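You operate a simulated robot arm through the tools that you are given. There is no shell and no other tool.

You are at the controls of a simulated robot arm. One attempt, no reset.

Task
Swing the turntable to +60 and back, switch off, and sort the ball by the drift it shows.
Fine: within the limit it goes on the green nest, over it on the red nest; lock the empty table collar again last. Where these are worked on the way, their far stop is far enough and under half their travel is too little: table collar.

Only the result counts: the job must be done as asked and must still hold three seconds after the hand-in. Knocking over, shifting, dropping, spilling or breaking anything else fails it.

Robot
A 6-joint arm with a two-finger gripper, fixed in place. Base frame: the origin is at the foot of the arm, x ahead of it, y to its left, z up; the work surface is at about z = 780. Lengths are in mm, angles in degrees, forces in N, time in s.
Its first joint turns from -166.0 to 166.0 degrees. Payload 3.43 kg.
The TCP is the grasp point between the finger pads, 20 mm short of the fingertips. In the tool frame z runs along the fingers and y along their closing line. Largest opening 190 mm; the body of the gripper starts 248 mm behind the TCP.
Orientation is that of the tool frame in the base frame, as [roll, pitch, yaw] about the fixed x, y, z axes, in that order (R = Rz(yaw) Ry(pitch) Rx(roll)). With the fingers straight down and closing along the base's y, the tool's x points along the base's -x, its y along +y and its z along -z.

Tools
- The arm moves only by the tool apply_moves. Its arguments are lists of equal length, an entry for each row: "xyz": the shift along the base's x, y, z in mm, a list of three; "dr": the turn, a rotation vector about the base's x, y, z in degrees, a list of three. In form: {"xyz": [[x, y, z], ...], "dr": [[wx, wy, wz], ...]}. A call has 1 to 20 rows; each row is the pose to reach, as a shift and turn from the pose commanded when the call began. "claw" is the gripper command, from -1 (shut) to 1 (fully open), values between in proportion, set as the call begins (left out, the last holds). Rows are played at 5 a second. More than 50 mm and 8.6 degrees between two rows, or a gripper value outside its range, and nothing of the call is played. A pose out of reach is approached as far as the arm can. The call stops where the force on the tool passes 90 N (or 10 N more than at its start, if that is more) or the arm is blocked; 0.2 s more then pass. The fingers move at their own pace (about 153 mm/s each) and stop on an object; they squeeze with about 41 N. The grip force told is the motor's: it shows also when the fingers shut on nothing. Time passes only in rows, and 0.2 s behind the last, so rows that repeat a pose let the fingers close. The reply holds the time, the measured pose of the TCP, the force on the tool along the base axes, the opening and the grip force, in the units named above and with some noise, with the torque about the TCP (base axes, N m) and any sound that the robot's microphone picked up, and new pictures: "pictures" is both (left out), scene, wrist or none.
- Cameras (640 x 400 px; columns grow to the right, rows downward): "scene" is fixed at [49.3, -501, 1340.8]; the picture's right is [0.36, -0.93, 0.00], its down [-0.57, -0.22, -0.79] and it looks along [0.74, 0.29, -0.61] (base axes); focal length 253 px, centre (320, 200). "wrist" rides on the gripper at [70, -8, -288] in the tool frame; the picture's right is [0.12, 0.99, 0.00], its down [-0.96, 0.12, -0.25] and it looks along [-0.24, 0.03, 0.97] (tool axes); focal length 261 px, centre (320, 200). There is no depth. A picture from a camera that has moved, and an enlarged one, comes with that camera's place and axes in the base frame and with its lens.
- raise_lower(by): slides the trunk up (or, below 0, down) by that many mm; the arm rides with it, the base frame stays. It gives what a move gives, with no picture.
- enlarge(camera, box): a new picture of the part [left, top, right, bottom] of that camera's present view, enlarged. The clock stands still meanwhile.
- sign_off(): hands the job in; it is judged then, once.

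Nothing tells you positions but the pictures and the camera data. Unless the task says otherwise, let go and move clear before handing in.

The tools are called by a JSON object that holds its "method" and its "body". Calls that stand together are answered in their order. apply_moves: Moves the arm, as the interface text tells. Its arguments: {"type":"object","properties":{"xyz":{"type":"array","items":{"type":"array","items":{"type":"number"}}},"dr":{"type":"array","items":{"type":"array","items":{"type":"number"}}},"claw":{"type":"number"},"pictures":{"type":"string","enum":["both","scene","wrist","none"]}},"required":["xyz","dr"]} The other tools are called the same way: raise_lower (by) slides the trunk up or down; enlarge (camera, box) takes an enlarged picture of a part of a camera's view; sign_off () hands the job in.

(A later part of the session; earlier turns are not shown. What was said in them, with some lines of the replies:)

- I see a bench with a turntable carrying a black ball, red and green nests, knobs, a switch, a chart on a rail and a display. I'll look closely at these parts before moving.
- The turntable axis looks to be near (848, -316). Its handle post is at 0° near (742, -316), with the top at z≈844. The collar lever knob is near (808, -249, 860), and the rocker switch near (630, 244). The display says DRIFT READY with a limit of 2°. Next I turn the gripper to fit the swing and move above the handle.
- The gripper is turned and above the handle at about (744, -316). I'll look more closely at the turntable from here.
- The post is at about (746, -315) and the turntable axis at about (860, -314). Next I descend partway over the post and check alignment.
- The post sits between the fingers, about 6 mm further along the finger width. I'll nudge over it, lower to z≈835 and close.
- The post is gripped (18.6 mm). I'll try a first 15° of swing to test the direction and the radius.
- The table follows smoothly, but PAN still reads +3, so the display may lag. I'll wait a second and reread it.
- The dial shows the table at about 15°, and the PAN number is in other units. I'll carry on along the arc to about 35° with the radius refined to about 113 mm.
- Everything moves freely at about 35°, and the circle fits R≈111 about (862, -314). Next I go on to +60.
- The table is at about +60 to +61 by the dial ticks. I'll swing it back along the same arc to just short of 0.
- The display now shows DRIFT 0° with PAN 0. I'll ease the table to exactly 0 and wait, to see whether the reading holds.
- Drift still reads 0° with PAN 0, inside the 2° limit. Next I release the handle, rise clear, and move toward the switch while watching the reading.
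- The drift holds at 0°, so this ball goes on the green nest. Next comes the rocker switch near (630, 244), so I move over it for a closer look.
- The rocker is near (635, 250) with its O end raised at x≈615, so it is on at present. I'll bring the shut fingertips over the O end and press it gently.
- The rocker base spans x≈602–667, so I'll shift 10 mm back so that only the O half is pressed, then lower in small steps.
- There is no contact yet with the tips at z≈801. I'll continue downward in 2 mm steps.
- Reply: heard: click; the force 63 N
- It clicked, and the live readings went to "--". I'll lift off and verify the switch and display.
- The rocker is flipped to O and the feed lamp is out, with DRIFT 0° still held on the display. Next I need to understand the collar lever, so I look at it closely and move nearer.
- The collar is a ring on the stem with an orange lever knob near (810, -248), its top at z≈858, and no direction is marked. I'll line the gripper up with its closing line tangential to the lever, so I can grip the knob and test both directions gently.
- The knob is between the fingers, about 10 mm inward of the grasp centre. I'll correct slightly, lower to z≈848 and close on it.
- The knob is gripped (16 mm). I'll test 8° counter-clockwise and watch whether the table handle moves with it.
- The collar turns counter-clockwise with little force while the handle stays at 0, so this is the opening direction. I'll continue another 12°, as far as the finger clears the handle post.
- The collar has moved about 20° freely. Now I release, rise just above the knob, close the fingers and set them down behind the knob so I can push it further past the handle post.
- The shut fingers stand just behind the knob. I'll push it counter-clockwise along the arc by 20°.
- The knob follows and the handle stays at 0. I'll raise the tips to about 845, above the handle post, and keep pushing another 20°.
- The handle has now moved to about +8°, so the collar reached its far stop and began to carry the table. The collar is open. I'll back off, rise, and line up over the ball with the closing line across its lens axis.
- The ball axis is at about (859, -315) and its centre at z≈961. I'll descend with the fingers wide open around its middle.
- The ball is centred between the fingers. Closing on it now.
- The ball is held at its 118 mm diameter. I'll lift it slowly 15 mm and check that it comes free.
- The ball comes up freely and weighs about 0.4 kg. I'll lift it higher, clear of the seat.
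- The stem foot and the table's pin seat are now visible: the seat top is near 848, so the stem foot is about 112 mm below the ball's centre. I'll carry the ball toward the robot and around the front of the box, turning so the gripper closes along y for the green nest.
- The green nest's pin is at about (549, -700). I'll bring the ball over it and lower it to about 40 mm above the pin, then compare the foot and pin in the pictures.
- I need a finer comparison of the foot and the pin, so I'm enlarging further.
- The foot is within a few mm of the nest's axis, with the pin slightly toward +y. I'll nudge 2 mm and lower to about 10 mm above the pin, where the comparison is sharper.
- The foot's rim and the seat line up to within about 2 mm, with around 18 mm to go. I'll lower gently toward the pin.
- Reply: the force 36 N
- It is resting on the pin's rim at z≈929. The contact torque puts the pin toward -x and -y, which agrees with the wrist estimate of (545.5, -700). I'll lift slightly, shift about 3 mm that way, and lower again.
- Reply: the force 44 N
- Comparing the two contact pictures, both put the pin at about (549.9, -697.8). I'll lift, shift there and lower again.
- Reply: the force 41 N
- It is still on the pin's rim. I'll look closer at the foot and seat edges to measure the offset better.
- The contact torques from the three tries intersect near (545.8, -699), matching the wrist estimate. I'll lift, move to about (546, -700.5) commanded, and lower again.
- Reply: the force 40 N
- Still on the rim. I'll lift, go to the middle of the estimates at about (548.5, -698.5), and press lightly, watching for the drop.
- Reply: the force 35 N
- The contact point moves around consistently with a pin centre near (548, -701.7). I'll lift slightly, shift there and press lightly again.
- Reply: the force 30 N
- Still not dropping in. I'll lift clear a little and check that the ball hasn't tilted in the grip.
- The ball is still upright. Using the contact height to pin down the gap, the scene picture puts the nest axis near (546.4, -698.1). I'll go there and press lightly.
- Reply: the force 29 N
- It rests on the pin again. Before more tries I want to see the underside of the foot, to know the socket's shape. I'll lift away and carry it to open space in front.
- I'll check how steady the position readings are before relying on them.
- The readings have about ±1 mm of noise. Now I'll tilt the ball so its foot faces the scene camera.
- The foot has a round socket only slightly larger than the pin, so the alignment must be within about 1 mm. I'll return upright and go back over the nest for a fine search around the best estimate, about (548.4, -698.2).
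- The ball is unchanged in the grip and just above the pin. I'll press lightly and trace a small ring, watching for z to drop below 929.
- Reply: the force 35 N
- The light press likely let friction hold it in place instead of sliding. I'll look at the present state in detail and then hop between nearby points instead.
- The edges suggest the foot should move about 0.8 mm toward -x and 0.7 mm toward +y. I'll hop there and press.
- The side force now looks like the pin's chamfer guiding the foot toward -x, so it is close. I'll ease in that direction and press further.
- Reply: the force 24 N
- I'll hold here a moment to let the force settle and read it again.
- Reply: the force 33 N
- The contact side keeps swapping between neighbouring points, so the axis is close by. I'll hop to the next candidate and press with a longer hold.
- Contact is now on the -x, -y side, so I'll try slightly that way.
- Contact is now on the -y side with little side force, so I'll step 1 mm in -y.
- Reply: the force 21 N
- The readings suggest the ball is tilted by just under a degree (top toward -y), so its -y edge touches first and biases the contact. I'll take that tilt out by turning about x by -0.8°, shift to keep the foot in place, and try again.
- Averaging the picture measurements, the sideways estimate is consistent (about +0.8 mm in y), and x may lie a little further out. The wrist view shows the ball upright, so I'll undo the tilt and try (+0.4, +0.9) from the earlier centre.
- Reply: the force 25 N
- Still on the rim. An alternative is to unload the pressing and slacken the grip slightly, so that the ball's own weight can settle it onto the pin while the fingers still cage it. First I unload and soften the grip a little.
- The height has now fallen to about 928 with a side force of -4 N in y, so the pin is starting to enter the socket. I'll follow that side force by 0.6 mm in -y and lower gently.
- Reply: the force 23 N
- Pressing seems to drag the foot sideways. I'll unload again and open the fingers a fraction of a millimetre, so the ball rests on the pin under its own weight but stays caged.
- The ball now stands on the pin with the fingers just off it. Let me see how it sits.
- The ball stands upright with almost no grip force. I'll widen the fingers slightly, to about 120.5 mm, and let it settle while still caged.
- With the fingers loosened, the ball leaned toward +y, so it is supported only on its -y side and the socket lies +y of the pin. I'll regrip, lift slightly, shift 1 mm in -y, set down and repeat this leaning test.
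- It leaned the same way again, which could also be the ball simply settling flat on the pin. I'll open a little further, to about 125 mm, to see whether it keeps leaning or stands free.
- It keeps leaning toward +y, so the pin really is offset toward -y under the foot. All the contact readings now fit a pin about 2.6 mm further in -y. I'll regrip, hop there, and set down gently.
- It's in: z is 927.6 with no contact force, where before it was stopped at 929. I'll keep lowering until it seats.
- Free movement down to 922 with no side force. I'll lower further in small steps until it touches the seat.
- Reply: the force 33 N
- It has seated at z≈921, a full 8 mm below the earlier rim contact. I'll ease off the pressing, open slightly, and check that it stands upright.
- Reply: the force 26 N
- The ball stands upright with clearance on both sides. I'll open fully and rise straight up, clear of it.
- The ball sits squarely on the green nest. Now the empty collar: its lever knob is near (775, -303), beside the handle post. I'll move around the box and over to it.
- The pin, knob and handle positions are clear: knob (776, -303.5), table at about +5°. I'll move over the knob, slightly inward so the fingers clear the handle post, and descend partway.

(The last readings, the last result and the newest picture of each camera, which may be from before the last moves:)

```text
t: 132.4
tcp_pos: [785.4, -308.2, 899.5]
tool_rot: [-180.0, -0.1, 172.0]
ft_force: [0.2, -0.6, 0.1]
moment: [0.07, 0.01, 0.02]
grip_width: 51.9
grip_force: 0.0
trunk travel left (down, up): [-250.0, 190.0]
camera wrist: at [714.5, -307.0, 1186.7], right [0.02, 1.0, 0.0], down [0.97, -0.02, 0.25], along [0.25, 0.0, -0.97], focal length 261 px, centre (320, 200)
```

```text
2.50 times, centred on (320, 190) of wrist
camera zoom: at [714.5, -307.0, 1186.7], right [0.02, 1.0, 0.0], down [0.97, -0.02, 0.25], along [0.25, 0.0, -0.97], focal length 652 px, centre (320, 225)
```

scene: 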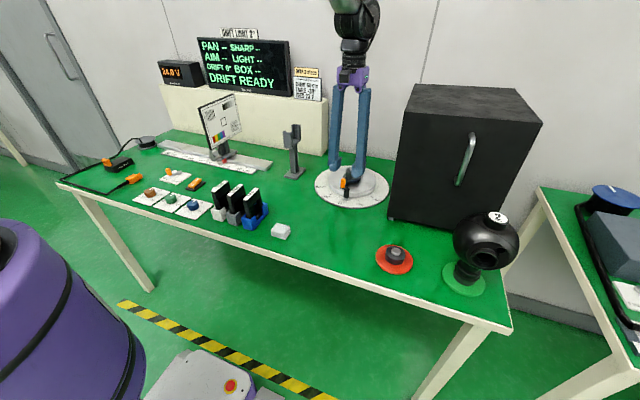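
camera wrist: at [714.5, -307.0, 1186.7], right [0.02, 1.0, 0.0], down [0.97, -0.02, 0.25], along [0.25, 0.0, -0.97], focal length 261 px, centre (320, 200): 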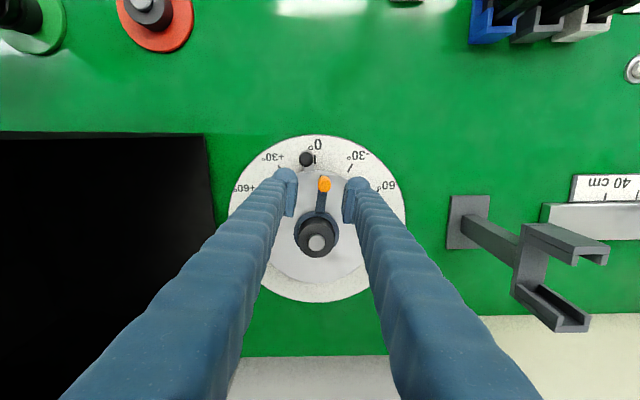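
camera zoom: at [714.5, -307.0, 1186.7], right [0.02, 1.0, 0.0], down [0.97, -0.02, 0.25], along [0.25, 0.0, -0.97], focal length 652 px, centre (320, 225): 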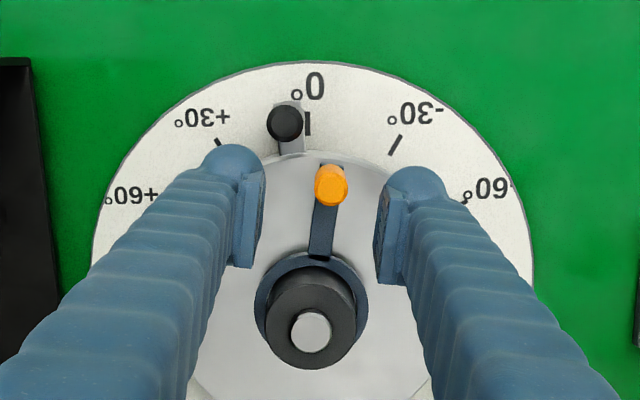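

The knob is about 7 mm to the +y side of centre. I'll correct, lower to z≈861 (tips just above the handle top), and close.

{"method": "apply_moves", "body": {"xyz": [[0, 7, 0], [-1, 7, -14], [-1, 7, -28], [-1, 7, -38]], "dr": [[0, 0, 0], [0, 0, 0], [0, 0, 0], [0, 0, 0]], "pictures": "none"}}

{"method": "apply_moves", "body": {"xyz": [[0, 0, 0], [0, 0, 0], [0, 0, 0]], "dr": [[0, 0, 0], [0, 0, 0], [0, 0, 0]], "claw": -1}}

{"method": "enlarge", "body": {"camera": "wrist", "box": [230, 110, 410, 270]}}

```text
t: 133.4
tcp_pos: [783.2, -300.6, 861.8]
tool_rot: [-180.0, -0.1, 172.0]
ft_force: [-0.1, -0.2, -0.2]
moment: [0.0, -0.02, 0.0]
grip_width: 52.3
grip_force: 0.1
trunk travel left (down, up): [-250.0, 190.0]
```

```text
t: 134.2
tcp_pos: [785.1, -300.6, 872.6]
tool_rot: [-179.8, 0.7, 172.0]
ft_force: [6.4, -1.1, 83.3]
moment: [0.01, 0.19, 0.05]
grip_width: 6.0
grip_force: 34.0
trunk travel left (down, up): [-250.0, 190.0]
camera wrist: at [710.0, -298.4, 1158.7], right [0.02, 1.0, 0.0], down [0.97, -0.02, 0.26], along [0.26, -0.01, -0.97], focal length 261 px, centre (320, 200)
```

scene: 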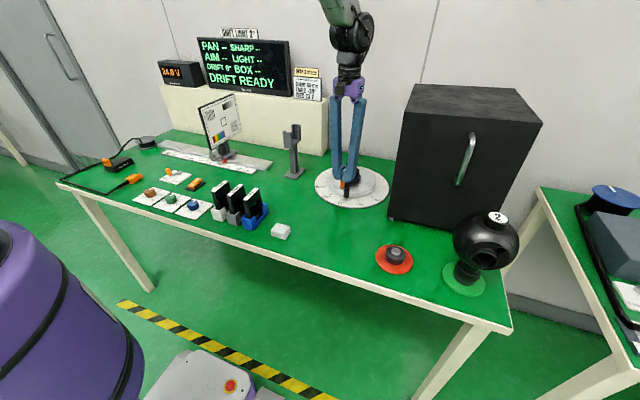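
wrist: 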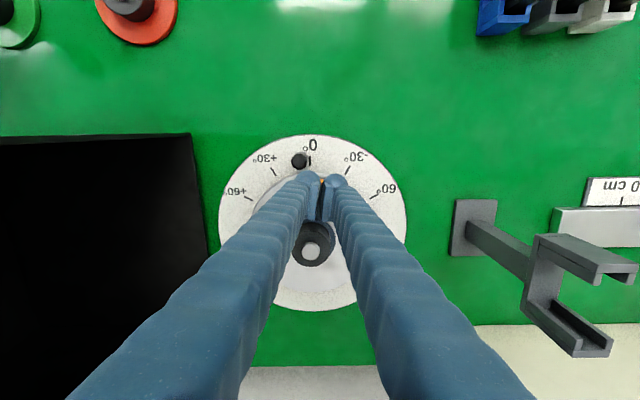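

```text
2.50 times, centred on (320, 190) of wrist
camera zoom: at [710.0, -298.4, 1158.7], right [0.02, 1.0, 0.0], down [0.97, -0.02, 0.26], along [0.26, -0.01, -0.97], focal length 652 px, centre (320, 225)
```

zoom: 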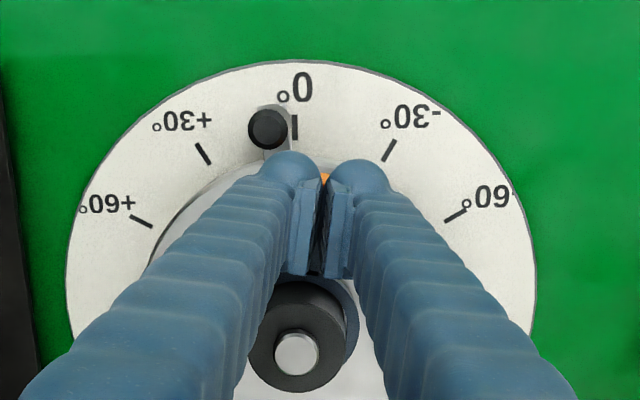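

The fingertips caught only the knob's rounded top and rode up. I'll open right away, relieve the load, and rise.

{"method": "apply_moves", "body": {"xyz": [[0, 0, 12], [0, 0, 20], [0, 0, 30], [0, 0, 30]], "dr": [[0, 0, 0], [0, 0, 0], [0, 0, 0], [0, 0, 0]], "claw": -0.45}}

{"method": "enlarge", "body": {"camera": "wrist", "box": [230, 110, 410, 270]}}

{"method": "enlarge", "body": {"camera": "scene", "box": [325, 160, 375, 210]}}

```text
t: 135.2
tcp_pos: [782.7, -298.5, 891.4]
tool_rot: [180.0, -0.1, 172.0]
ft_force: [-0.1, 0.0, 0.4]
moment: [-0.06, 0.04, -0.01]
grip_width: 52.1
grip_force: 0.0
trunk travel left (down, up): [-250.0, 190.0]
camera wrist: at [712.8, -297.6, 1178.6], right [0.02, 1.0, 0.0], down [0.97, -0.02, 0.25], along [0.24, 0.0, -0.97], focal length 261 px, centre (320, 200)
```

scene: 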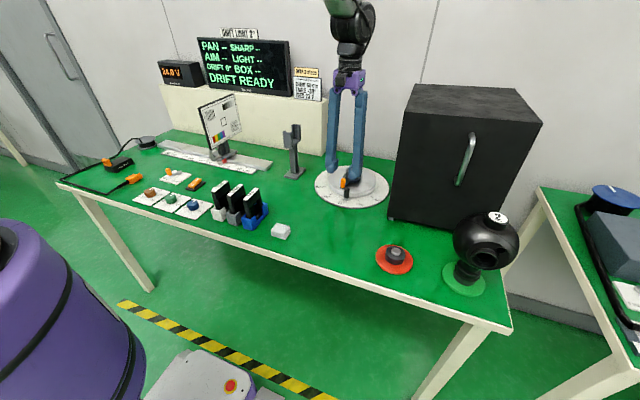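
wrist: 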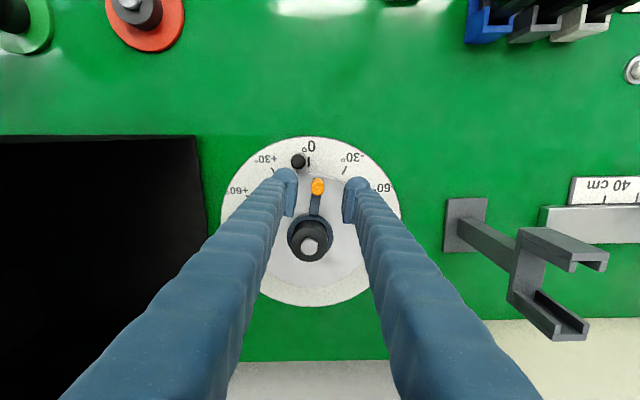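

```text
2.50 times, centred on (320, 190) of wrist
camera zoom: at [712.8, -297.6, 1178.6], right [0.02, 1.0, 0.0], down [0.97, -0.02, 0.25], along [0.24, 0.0, -0.97], focal length 652 px, centre (320, 225)
```

zoom: 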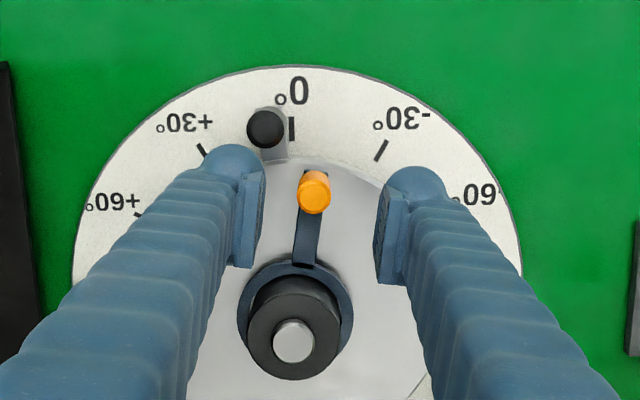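

```text
8.00 times, centred on (350, 185) of scene
camera zoom: at [49.3, -501.0, 1340.8], right [0.36, -0.93, 0.0], down [-0.57, -0.22, -0.79], along [0.74, 0.29, -0.61], focal length 2024 px, centre (80, 320)
```

zoom: 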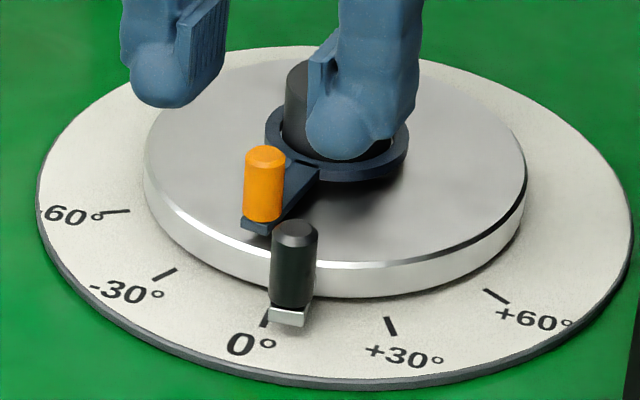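

Nothing is disturbed. I'll go 9 mm further inward so the fingers stay clear of the handle post, lower to z≈848 as in the first good grip, and close.

{"method": "apply_moves", "body": {"xyz": [[5, 0, 0], [9, -0.5, -5], [9, -0.5, -15], [9, -0.5, -25], [9, -0.5, -35], [9, -0.5, -43]], "dr": [[0, 0, 0], [0, 0, 0], [0, 0, 0], [0, 0, 0], [0, 0, 0], [0, 0, 0]]}}

{"method": "enlarge", "body": {"camera": "wrist", "box": [230, 110, 410, 270]}}

{"method": "enlarge", "body": {"camera": "scene", "box": [325, 160, 375, 210]}}

```text
t: 136.6
tcp_pos: [792.4, -300.3, 849.0]
tool_rot: [179.9, -0.1, 172.0]
ft_force: [-0.1, -0.1, 0.2]
moment: [-0.01, 0.01, -0.01]
grip_width: 52.3
grip_force: 0.1
trunk travel left (down, up): [-250.0, 190.0]
camera wrist: at [721.6, -298.8, 1135.4], right [0.02, 1.0, 0.0], down [0.97, -0.02, 0.25], along [0.25, 0.0, -0.97], focal length 261 px, centre (320, 200)
```

scene: 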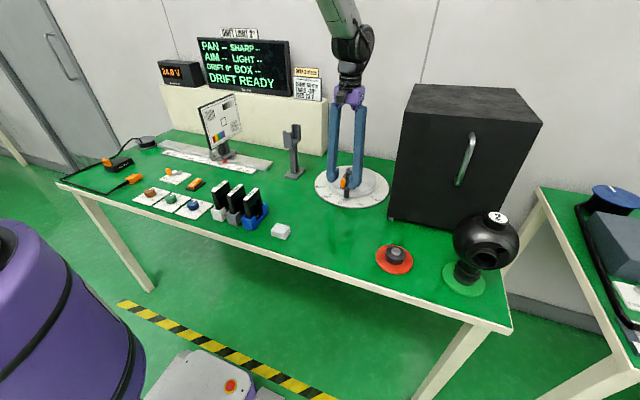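
wrist: 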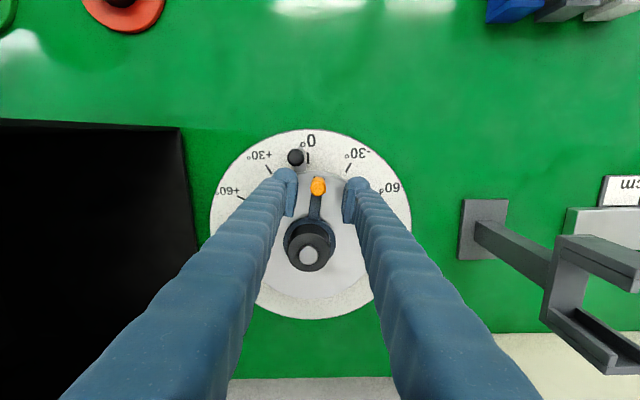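

```text
2.50 times, centred on (320, 190) of wrist
camera zoom: at [721.6, -298.8, 1135.4], right [0.02, 1.0, 0.0], down [0.97, -0.02, 0.25], along [0.25, 0.0, -0.97], focal length 652 px, centre (320, 225)
```

zoom: 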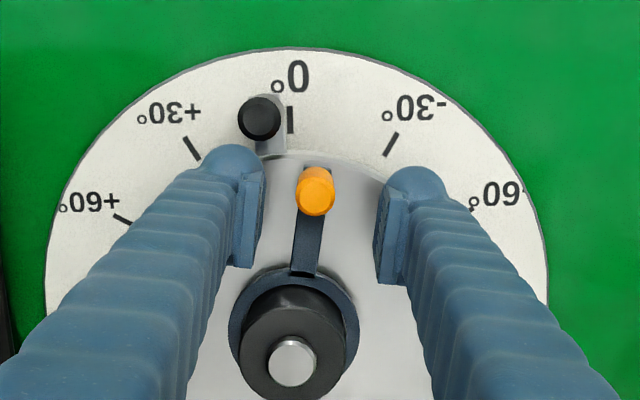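

```text
8.00 times, centred on (350, 185) of scene
camera zoom: at [49.3, -501.0, 1340.8], right [0.36, -0.93, 0.0], down [-0.57, -0.22, -0.79], along [0.74, 0.29, -0.61], focal length 2024 px, centre (80, 320)
```

zoom: 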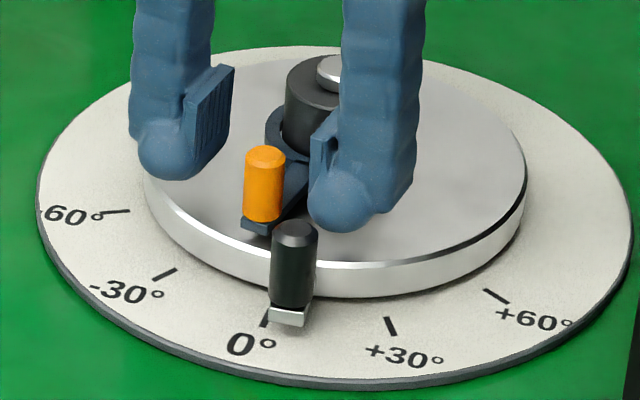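

The fingers straddle the knob with the handle outside them. Closing now.

{"method": "apply_moves", "body": {"xyz": [[0, 0, 0], [0, 0, 0], [0, 0, 0]], "dr": [[0, 0, 0], [0, 0, 0], [0, 0, 0]], "claw": -1}}

{"method": "enlarge", "body": {"camera": "wrist", "box": [230, 110, 410, 270]}}

```text
t: 137.4
tcp_pos: [791.6, -300.5, 848.1]
tool_rot: [-180.0, -0.1, 172.0]
ft_force: [-1.4, 1.1, 0.7]
moment: [0.03, 0.04, 0.03]
grip_width: 16.3
grip_force: 45.2
trunk travel left (down, up): [-250.0, 190.0]
camera wrist: at [721.5, -298.7, 1135.6], right [0.02, 1.0, 0.0], down [0.97, -0.02, 0.25], along [0.25, 0.0, -0.97], focal length 261 px, centre (320, 200)
```

scene: 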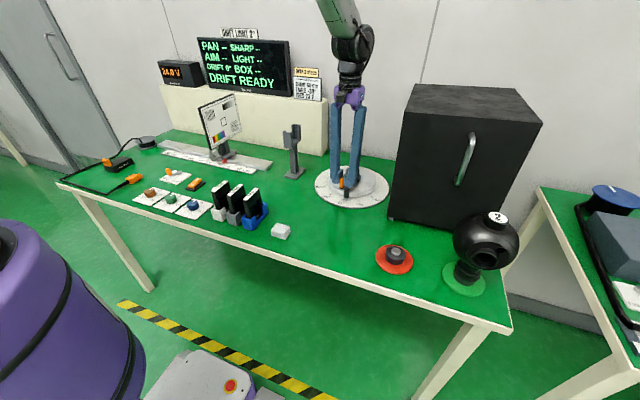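
wrist: 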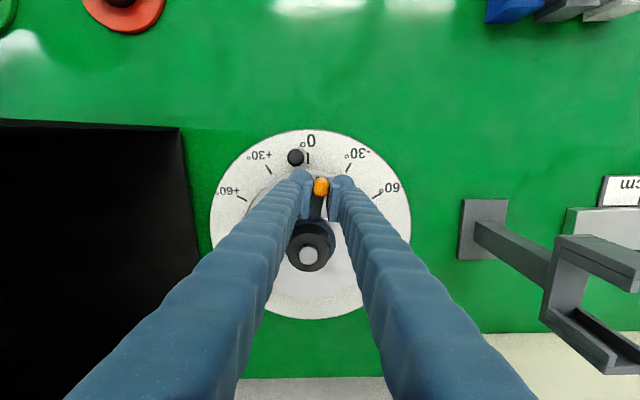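

```text
2.50 times, centred on (320, 190) of wrist
camera zoom: at [721.5, -298.7, 1135.6], right [0.02, 1.0, 0.0], down [0.97, -0.02, 0.25], along [0.25, 0.0, -0.97], focal length 652 px, centre (320, 225)
```

zoom: 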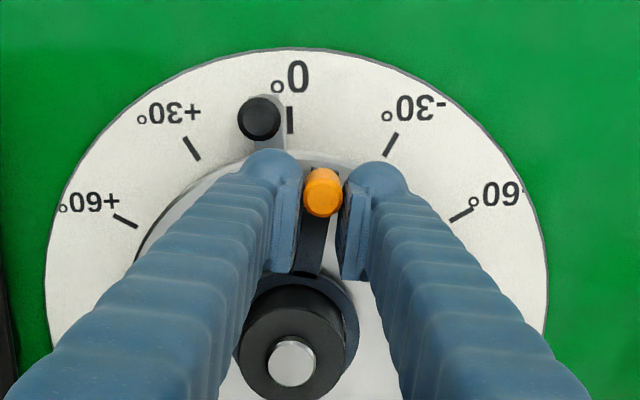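

The knob is firmly held (16.3 mm). I'll turn the collar clockwise, back toward locked, by 30° along the arc.

{"method": "apply_moves", "body": {"xyz": [[0.7, 2.9, 0], [1.5, 5.8, 0], [2.5, 8.7, 0], [3.6, 11.5, 0], [4.8, 14.3, 0], [6.1, 17.1, 0], [7.5, 19.7, 0], [9.1, 22.3, 0], [10.7, 24.8, 0], [12.5, 27.3, 0], [14.4, 29.7, 0], [16.4, 32, 0]], "dr": [[0, 0, -2.5], [0, 0, -5], [0, 0, -7.5], [0, 0, -10], [0, 0, -12.5], [0, 0, -15], [0, 0, -17.5], [0, 0, -20], [0, 0, -22.5], [0, 0, -25], [0, 0, -27.5], [0, 0, -30]]}}

{"method": "enlarge", "body": {"camera": "wrist", "box": [230, 110, 410, 270]}}

{"method": "enlarge", "body": {"camera": "scene", "box": [325, 160, 375, 210]}}

```text
t: 140.0
tcp_pos: [809.6, -268.2, 848.8]
tool_rot: [-180.0, -0.1, 142.1]
ft_force: [-0.6, 2.1, -8.9]
moment: [-0.04, -0.01, 0.07]
grip_width: 16.1
grip_force: 45.3
trunk travel left (down, up): [-250.0, 190.0]
camera wrist: at [748.6, -231.2, 1135.7], right [0.52, 0.86, 0.0], down [0.83, -0.5, 0.25], along [0.21, -0.13, -0.97], focal length 261 px, centre (320, 200)
```

scene: 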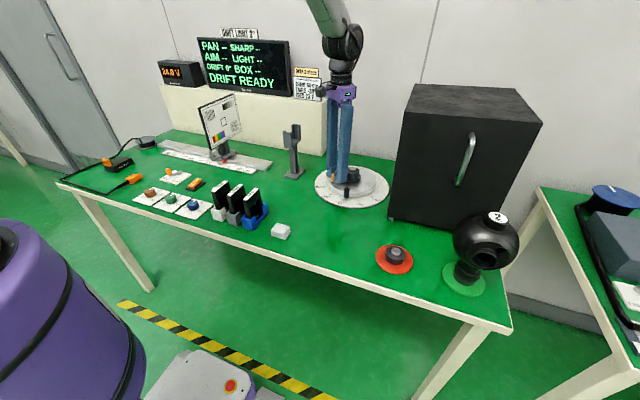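
wrist: 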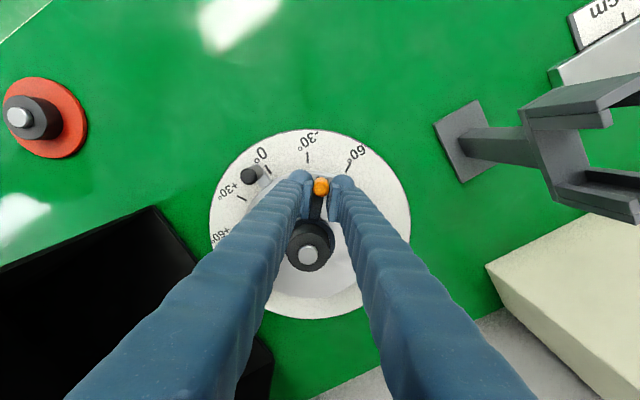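

```text
2.50 times, centred on (320, 190) of wrist
camera zoom: at [748.6, -231.2, 1135.7], right [0.52, 0.86, 0.0], down [0.83, -0.5, 0.25], along [0.21, -0.13, -0.97], focal length 652 px, centre (320, 225)
```

zoom: 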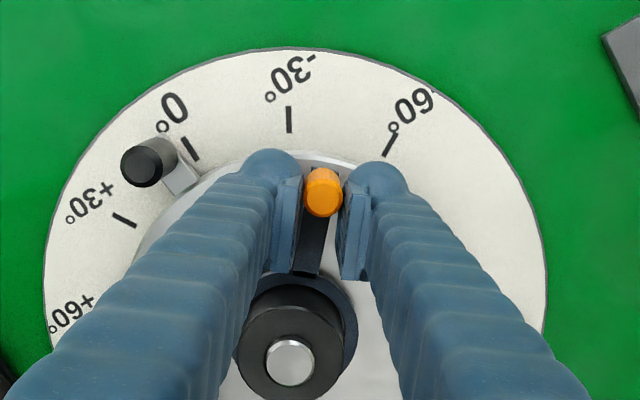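

```text
8.00 times, centred on (350, 185) of scene
camera zoom: at [49.3, -501.0, 1340.8], right [0.36, -0.93, 0.0], down [-0.57, -0.22, -0.79], along [0.74, 0.29, -0.61], focal length 2024 px, centre (80, 320)
```

zoom: 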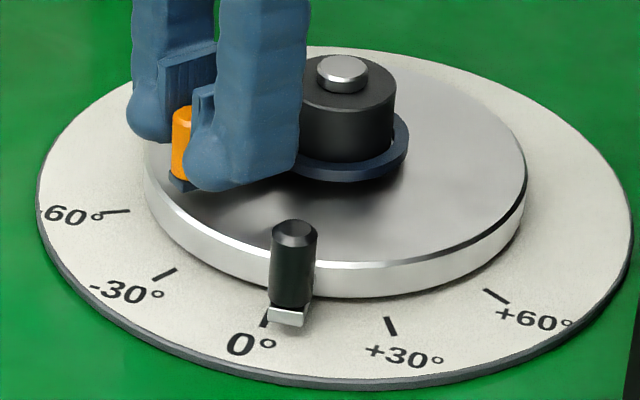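

The collar has turned back 30° with the table still at about +5°. I'll continue clockwise; the table starting to move will show that the locked stop is reached and will bring the handle back to 0.

{"method": "apply_moves", "body": {"xyz": [[1.6, 1.8, 0], [3.3, 3.5, 0], [5.1, 5.1, 0], [6.9, 6.7, 0], [8.8, 8.3, 0]], "dr": [[0, 0, -2], [0, 0, -4], [0, 0, -6], [0, 0, -8], [0, 0, -10]]}}

{"method": "enlarge", "body": {"camera": "wrist", "box": [230, 110, 410, 270]}}

{"method": "enlarge", "body": {"camera": "scene", "box": [325, 160, 375, 210]}}

```text
t: 141.2
tcp_pos: [817.8, -259.7, 849.1]
tool_rot: [-180.0, -0.1, 132.0]
ft_force: [0.9, -2.3, -10.1]
moment: [-0.13, -0.09, 0.05]
grip_width: 16.2
grip_force: 45.0
trunk travel left (down, up): [-250.0, 190.0]
camera wrist: at [764.6, -213.5, 1135.8], right [0.66, 0.75, 0.0], down [0.73, -0.64, 0.25], along [0.18, -0.16, -0.97], focal length 261 px, centre (320, 200)
```

scene: 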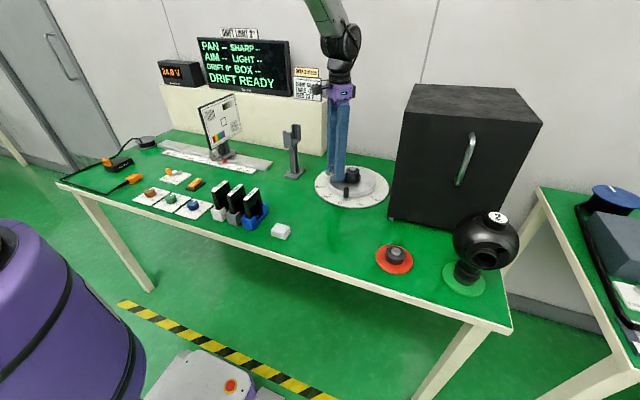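
wrist: 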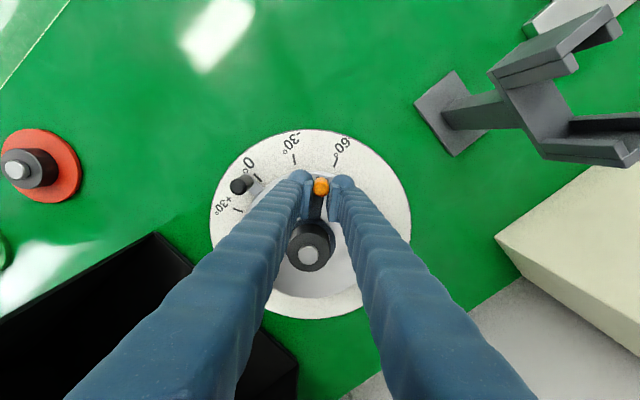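

```text
2.50 times, centred on (320, 190) of wrist
camera zoom: at [764.6, -213.5, 1135.8], right [0.66, 0.75, 0.0], down [0.73, -0.64, 0.25], along [0.18, -0.16, -0.97], focal length 652 px, centre (320, 225)
```

zoom: 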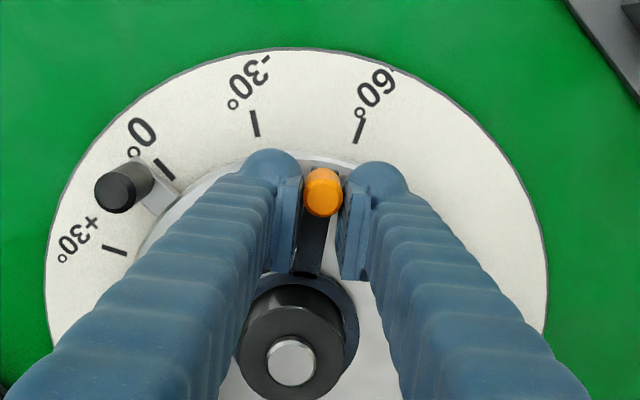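

```text
8.00 times, centred on (350, 185) of scene
camera zoom: at [49.3, -501.0, 1340.8], right [0.36, -0.93, 0.0], down [-0.57, -0.22, -0.79], along [0.74, 0.29, -0.61], focal length 2024 px, centre (80, 320)
```

zoom: 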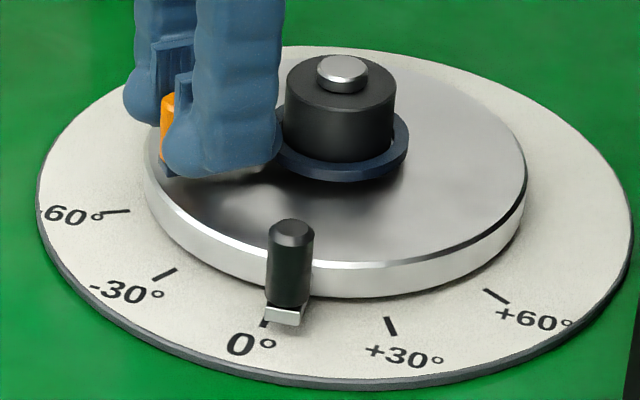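

The handle has just begun to follow, so the collar is at its locked stop. About 5° more clockwise will bring the table back to 0 with the collar held locked.

{"method": "apply_moves", "body": {"xyz": [[1.2, 0.9, 0], [2.4, 1.8, 0], [3.7, 2.7, 0], [4.9, 3.5, 0], [4.9, 3.5, 0]], "dr": [[0, 0, -1.2], [0, 0, -2.5], [0, 0, -3.7], [0, 0, -5], [0, 0, -5]]}}

{"method": "enlarge", "body": {"camera": "wrist", "box": [230, 110, 410, 270]}}

{"method": "enlarge", "body": {"camera": "scene", "box": [325, 160, 375, 210]}}

```text
t: 142.4
tcp_pos: [823.0, -257.2, 847.8]
tool_rot: [-180.0, 0.0, 127.0]
ft_force: [3.5, -0.9, -4.5]
moment: [-0.04, -0.09, 0.1]
grip_width: 16.3
grip_force: 44.6
trunk travel left (down, up): [-250.0, 190.0]
camera wrist: at [773.6, -205.5, 1135.8], right [0.72, 0.69, 0.0], down [0.67, -0.7, 0.25], along [0.17, -0.18, -0.97], focal length 261 px, centre (320, 200)
```

scene: 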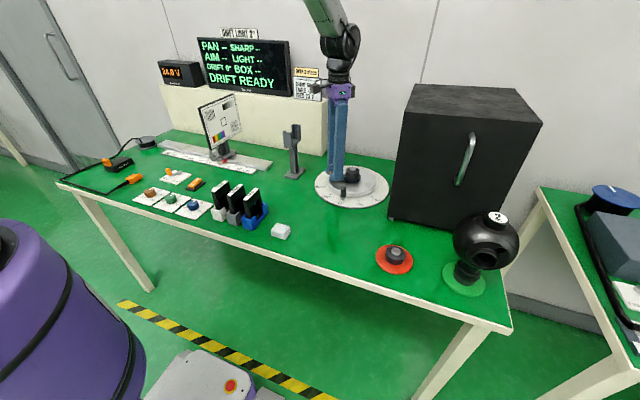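
wrist: 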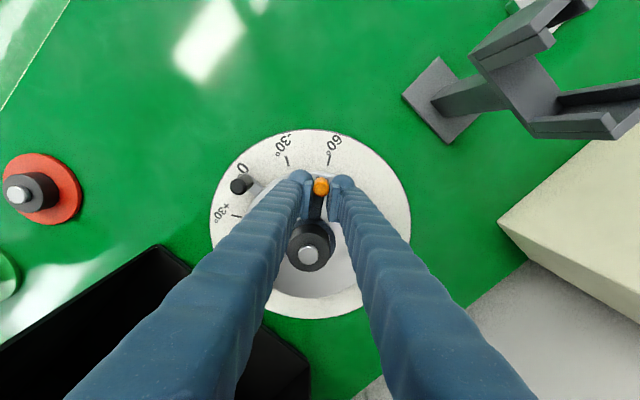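

```text
2.50 times, centred on (320, 190) of wrist
camera zoom: at [773.6, -205.5, 1135.8], right [0.72, 0.69, 0.0], down [0.67, -0.7, 0.25], along [0.17, -0.18, -0.97], focal length 652 px, centre (320, 225)
```

zoom: 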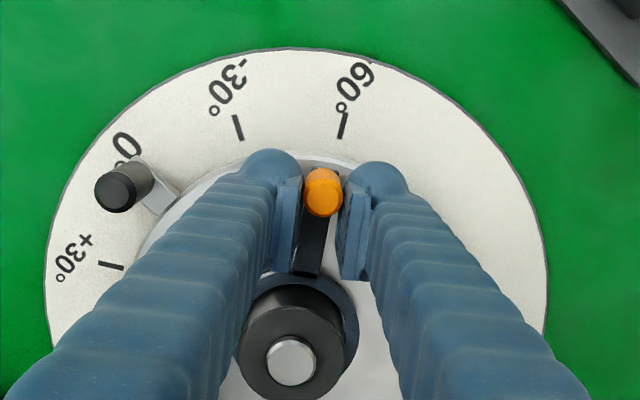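

```text
8.00 times, centred on (350, 185) of scene
camera zoom: at [49.3, -501.0, 1340.8], right [0.36, -0.93, 0.0], down [-0.57, -0.22, -0.79], along [0.74, 0.29, -0.61], focal length 2024 px, centre (80, 320)
```

zoom: 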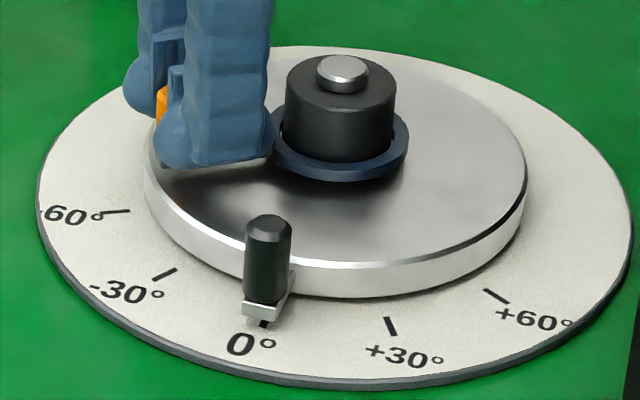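

The handle is back at 0 and the collar is held at its locked stop. I'll release the knob and rise clear.

{"method": "apply_moves", "body": {"xyz": [[0, 0, 0], [0, 0, 0], [0, 0, 0]], "dr": [[0, 0, 0], [0, 0, 0], [0, 0, 0]], "claw": -0.5, "pictures": "none"}}

{"method": "apply_moves", "body": {"xyz": [[0, 0, 20], [0, 0, 50], [0, 0, 90], [0, 0, 130], [0, 0, 170], [0, 0, 210], [0, 0, 250], [0, 0, 290], [-40, 0, 300], [-80, 20, 300], [-120, 40, 300], [-160, 60, 300]], "dr": [[0, 0, 0], [0, 0, 0], [0, 0, 0], [0, 0, 0], [0, 0, 0], [0, 0, 0], [0, 0, 0], [0, 0, 0], [0, 0, 0], [0, 0, 0], [0, 0, 0], [0, 0, 0]]}}

{"method": "enlarge", "body": {"camera": "scene", "box": [325, 160, 375, 210]}}

{"method": "enlarge", "body": {"camera": "scene", "box": [360, 190, 540, 310]}}

{"method": "enlarge", "body": {"camera": "scene", "box": [90, 20, 330, 240]}}

```text
t: 143.2
tcp_pos: [822.2, -256.1, 848.7]
tool_rot: [-180.0, 0.1, 126.9]
ft_force: [0.8, 0.5, -0.3]
moment: [0.02, -0.01, -0.02]
grip_width: 47.5
grip_force: 0.0
trunk travel left (down, up): [-250.0, 190.0]
```

```text
t: 145.8
tcp_pos: [660.4, -194.8, 1150.0]
tool_rot: [179.9, 0.0, 127.0]
ft_force: [-0.8, -0.4, 0.2]
moment: [-0.02, -0.09, 0.01]
grip_width: 47.3
grip_force: 0.0
trunk travel left (down, up): [-250.0, 190.0]
camera wrist: at [610.4, -143.3, 1437.4], right [0.72, 0.69, 0.0], down [0.67, -0.7, 0.25], along [0.17, -0.18, -0.97], focal length 261 px, centre (320, 200)
```

scene: 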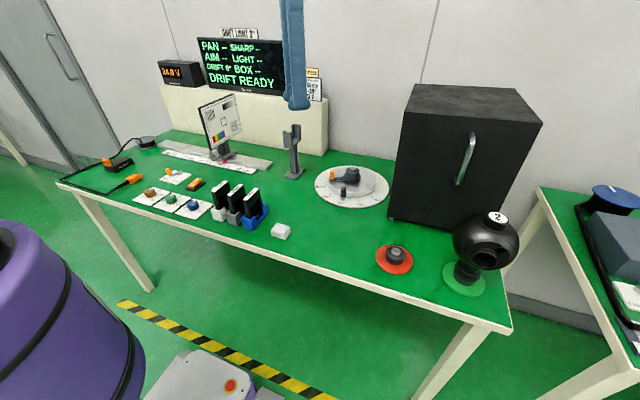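
wrist: 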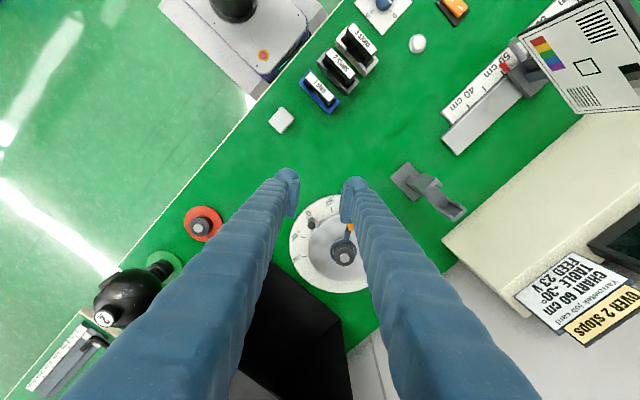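

```text
8.00 times, centred on (350, 185) of scene
camera zoom: at [49.3, -501.0, 1340.8], right [0.36, -0.93, 0.0], down [-0.57, -0.22, -0.79], along [0.74, 0.29, -0.61], focal length 2024 px, centre (80, 320)
```

zoom: 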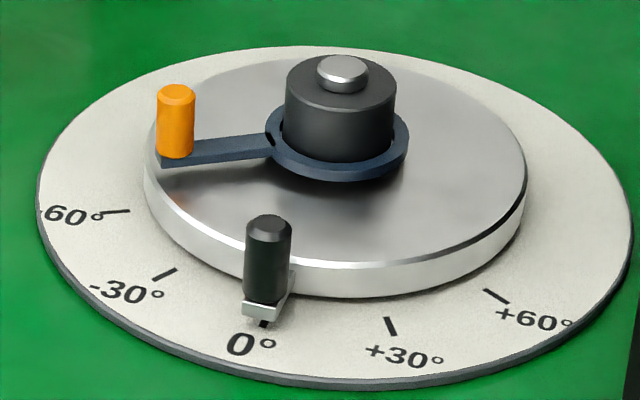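

```text
3.33 times, centred on (450, 250) of scene
camera zoom: at [49.3, -501.0, 1340.8], right [0.36, -0.93, 0.0], down [-0.57, -0.22, -0.79], along [0.74, 0.29, -0.61], focal length 844 px, centre (-113, 33)
```

zoom: 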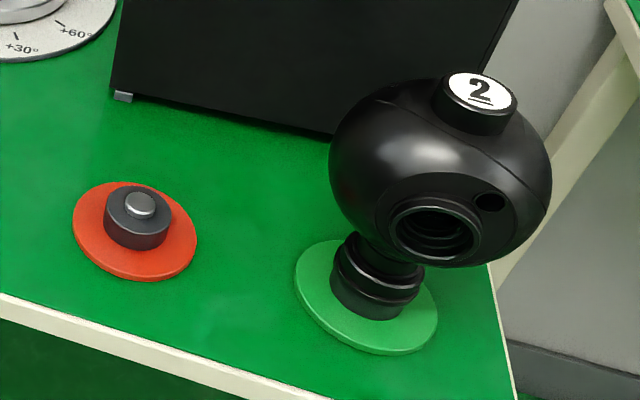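

```text
1.82 times, centred on (210, 130) of scene
camera zoom: at [49.3, -501.0, 1340.8], right [0.36, -0.93, 0.0], down [-0.57, -0.22, -0.79], along [0.74, 0.29, -0.61], focal length 460 px, centre (520, 327)
```

zoom: 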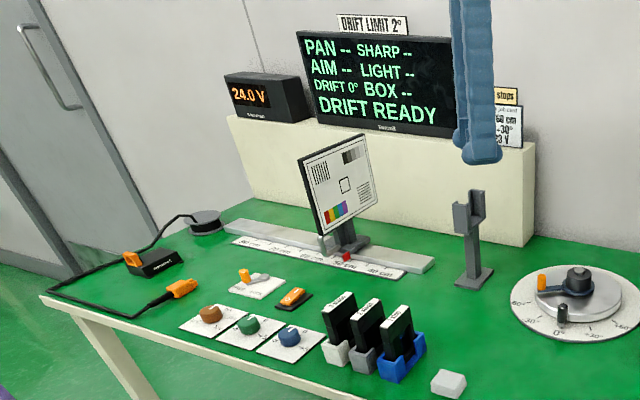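

The ball is on the green nest, the switch is off, the table is at 0, and the collar lever is exactly where it started, locked and empty. The arm is clear, so I'm handing in.

{"method": "sign_off", "body": {}}

```text
The job is handed in.
```

The job is done and handed in. The ball showed a drift of 0°, inside the 2° limit, so it went on the green nest.

- **Swing:** I swung the turntable to about +60° and back to 0 by the dial, and the 0° reading held until I switched off. Judged from the pictures, the far point was between 58° and 63°.
- **Switch:** The rocker is off. It clicked and the feed light went out.
- **Placing the ball:** The first several tries caught on the edge of the nest pin, and the ball leaned slightly while I searched for the socket. It then dropped 8 mm onto its seat and stood upright when I let go.
- **Collar:** It is locked again at the same lever position as at the start, and the table is back at 0. On the first try the fingers slipped off the top of the lever with about 83 N on it. I saw no damage, and the second grip held.

Nothing else was moved or knocked over that I could see, and the arm is clear of the bench.
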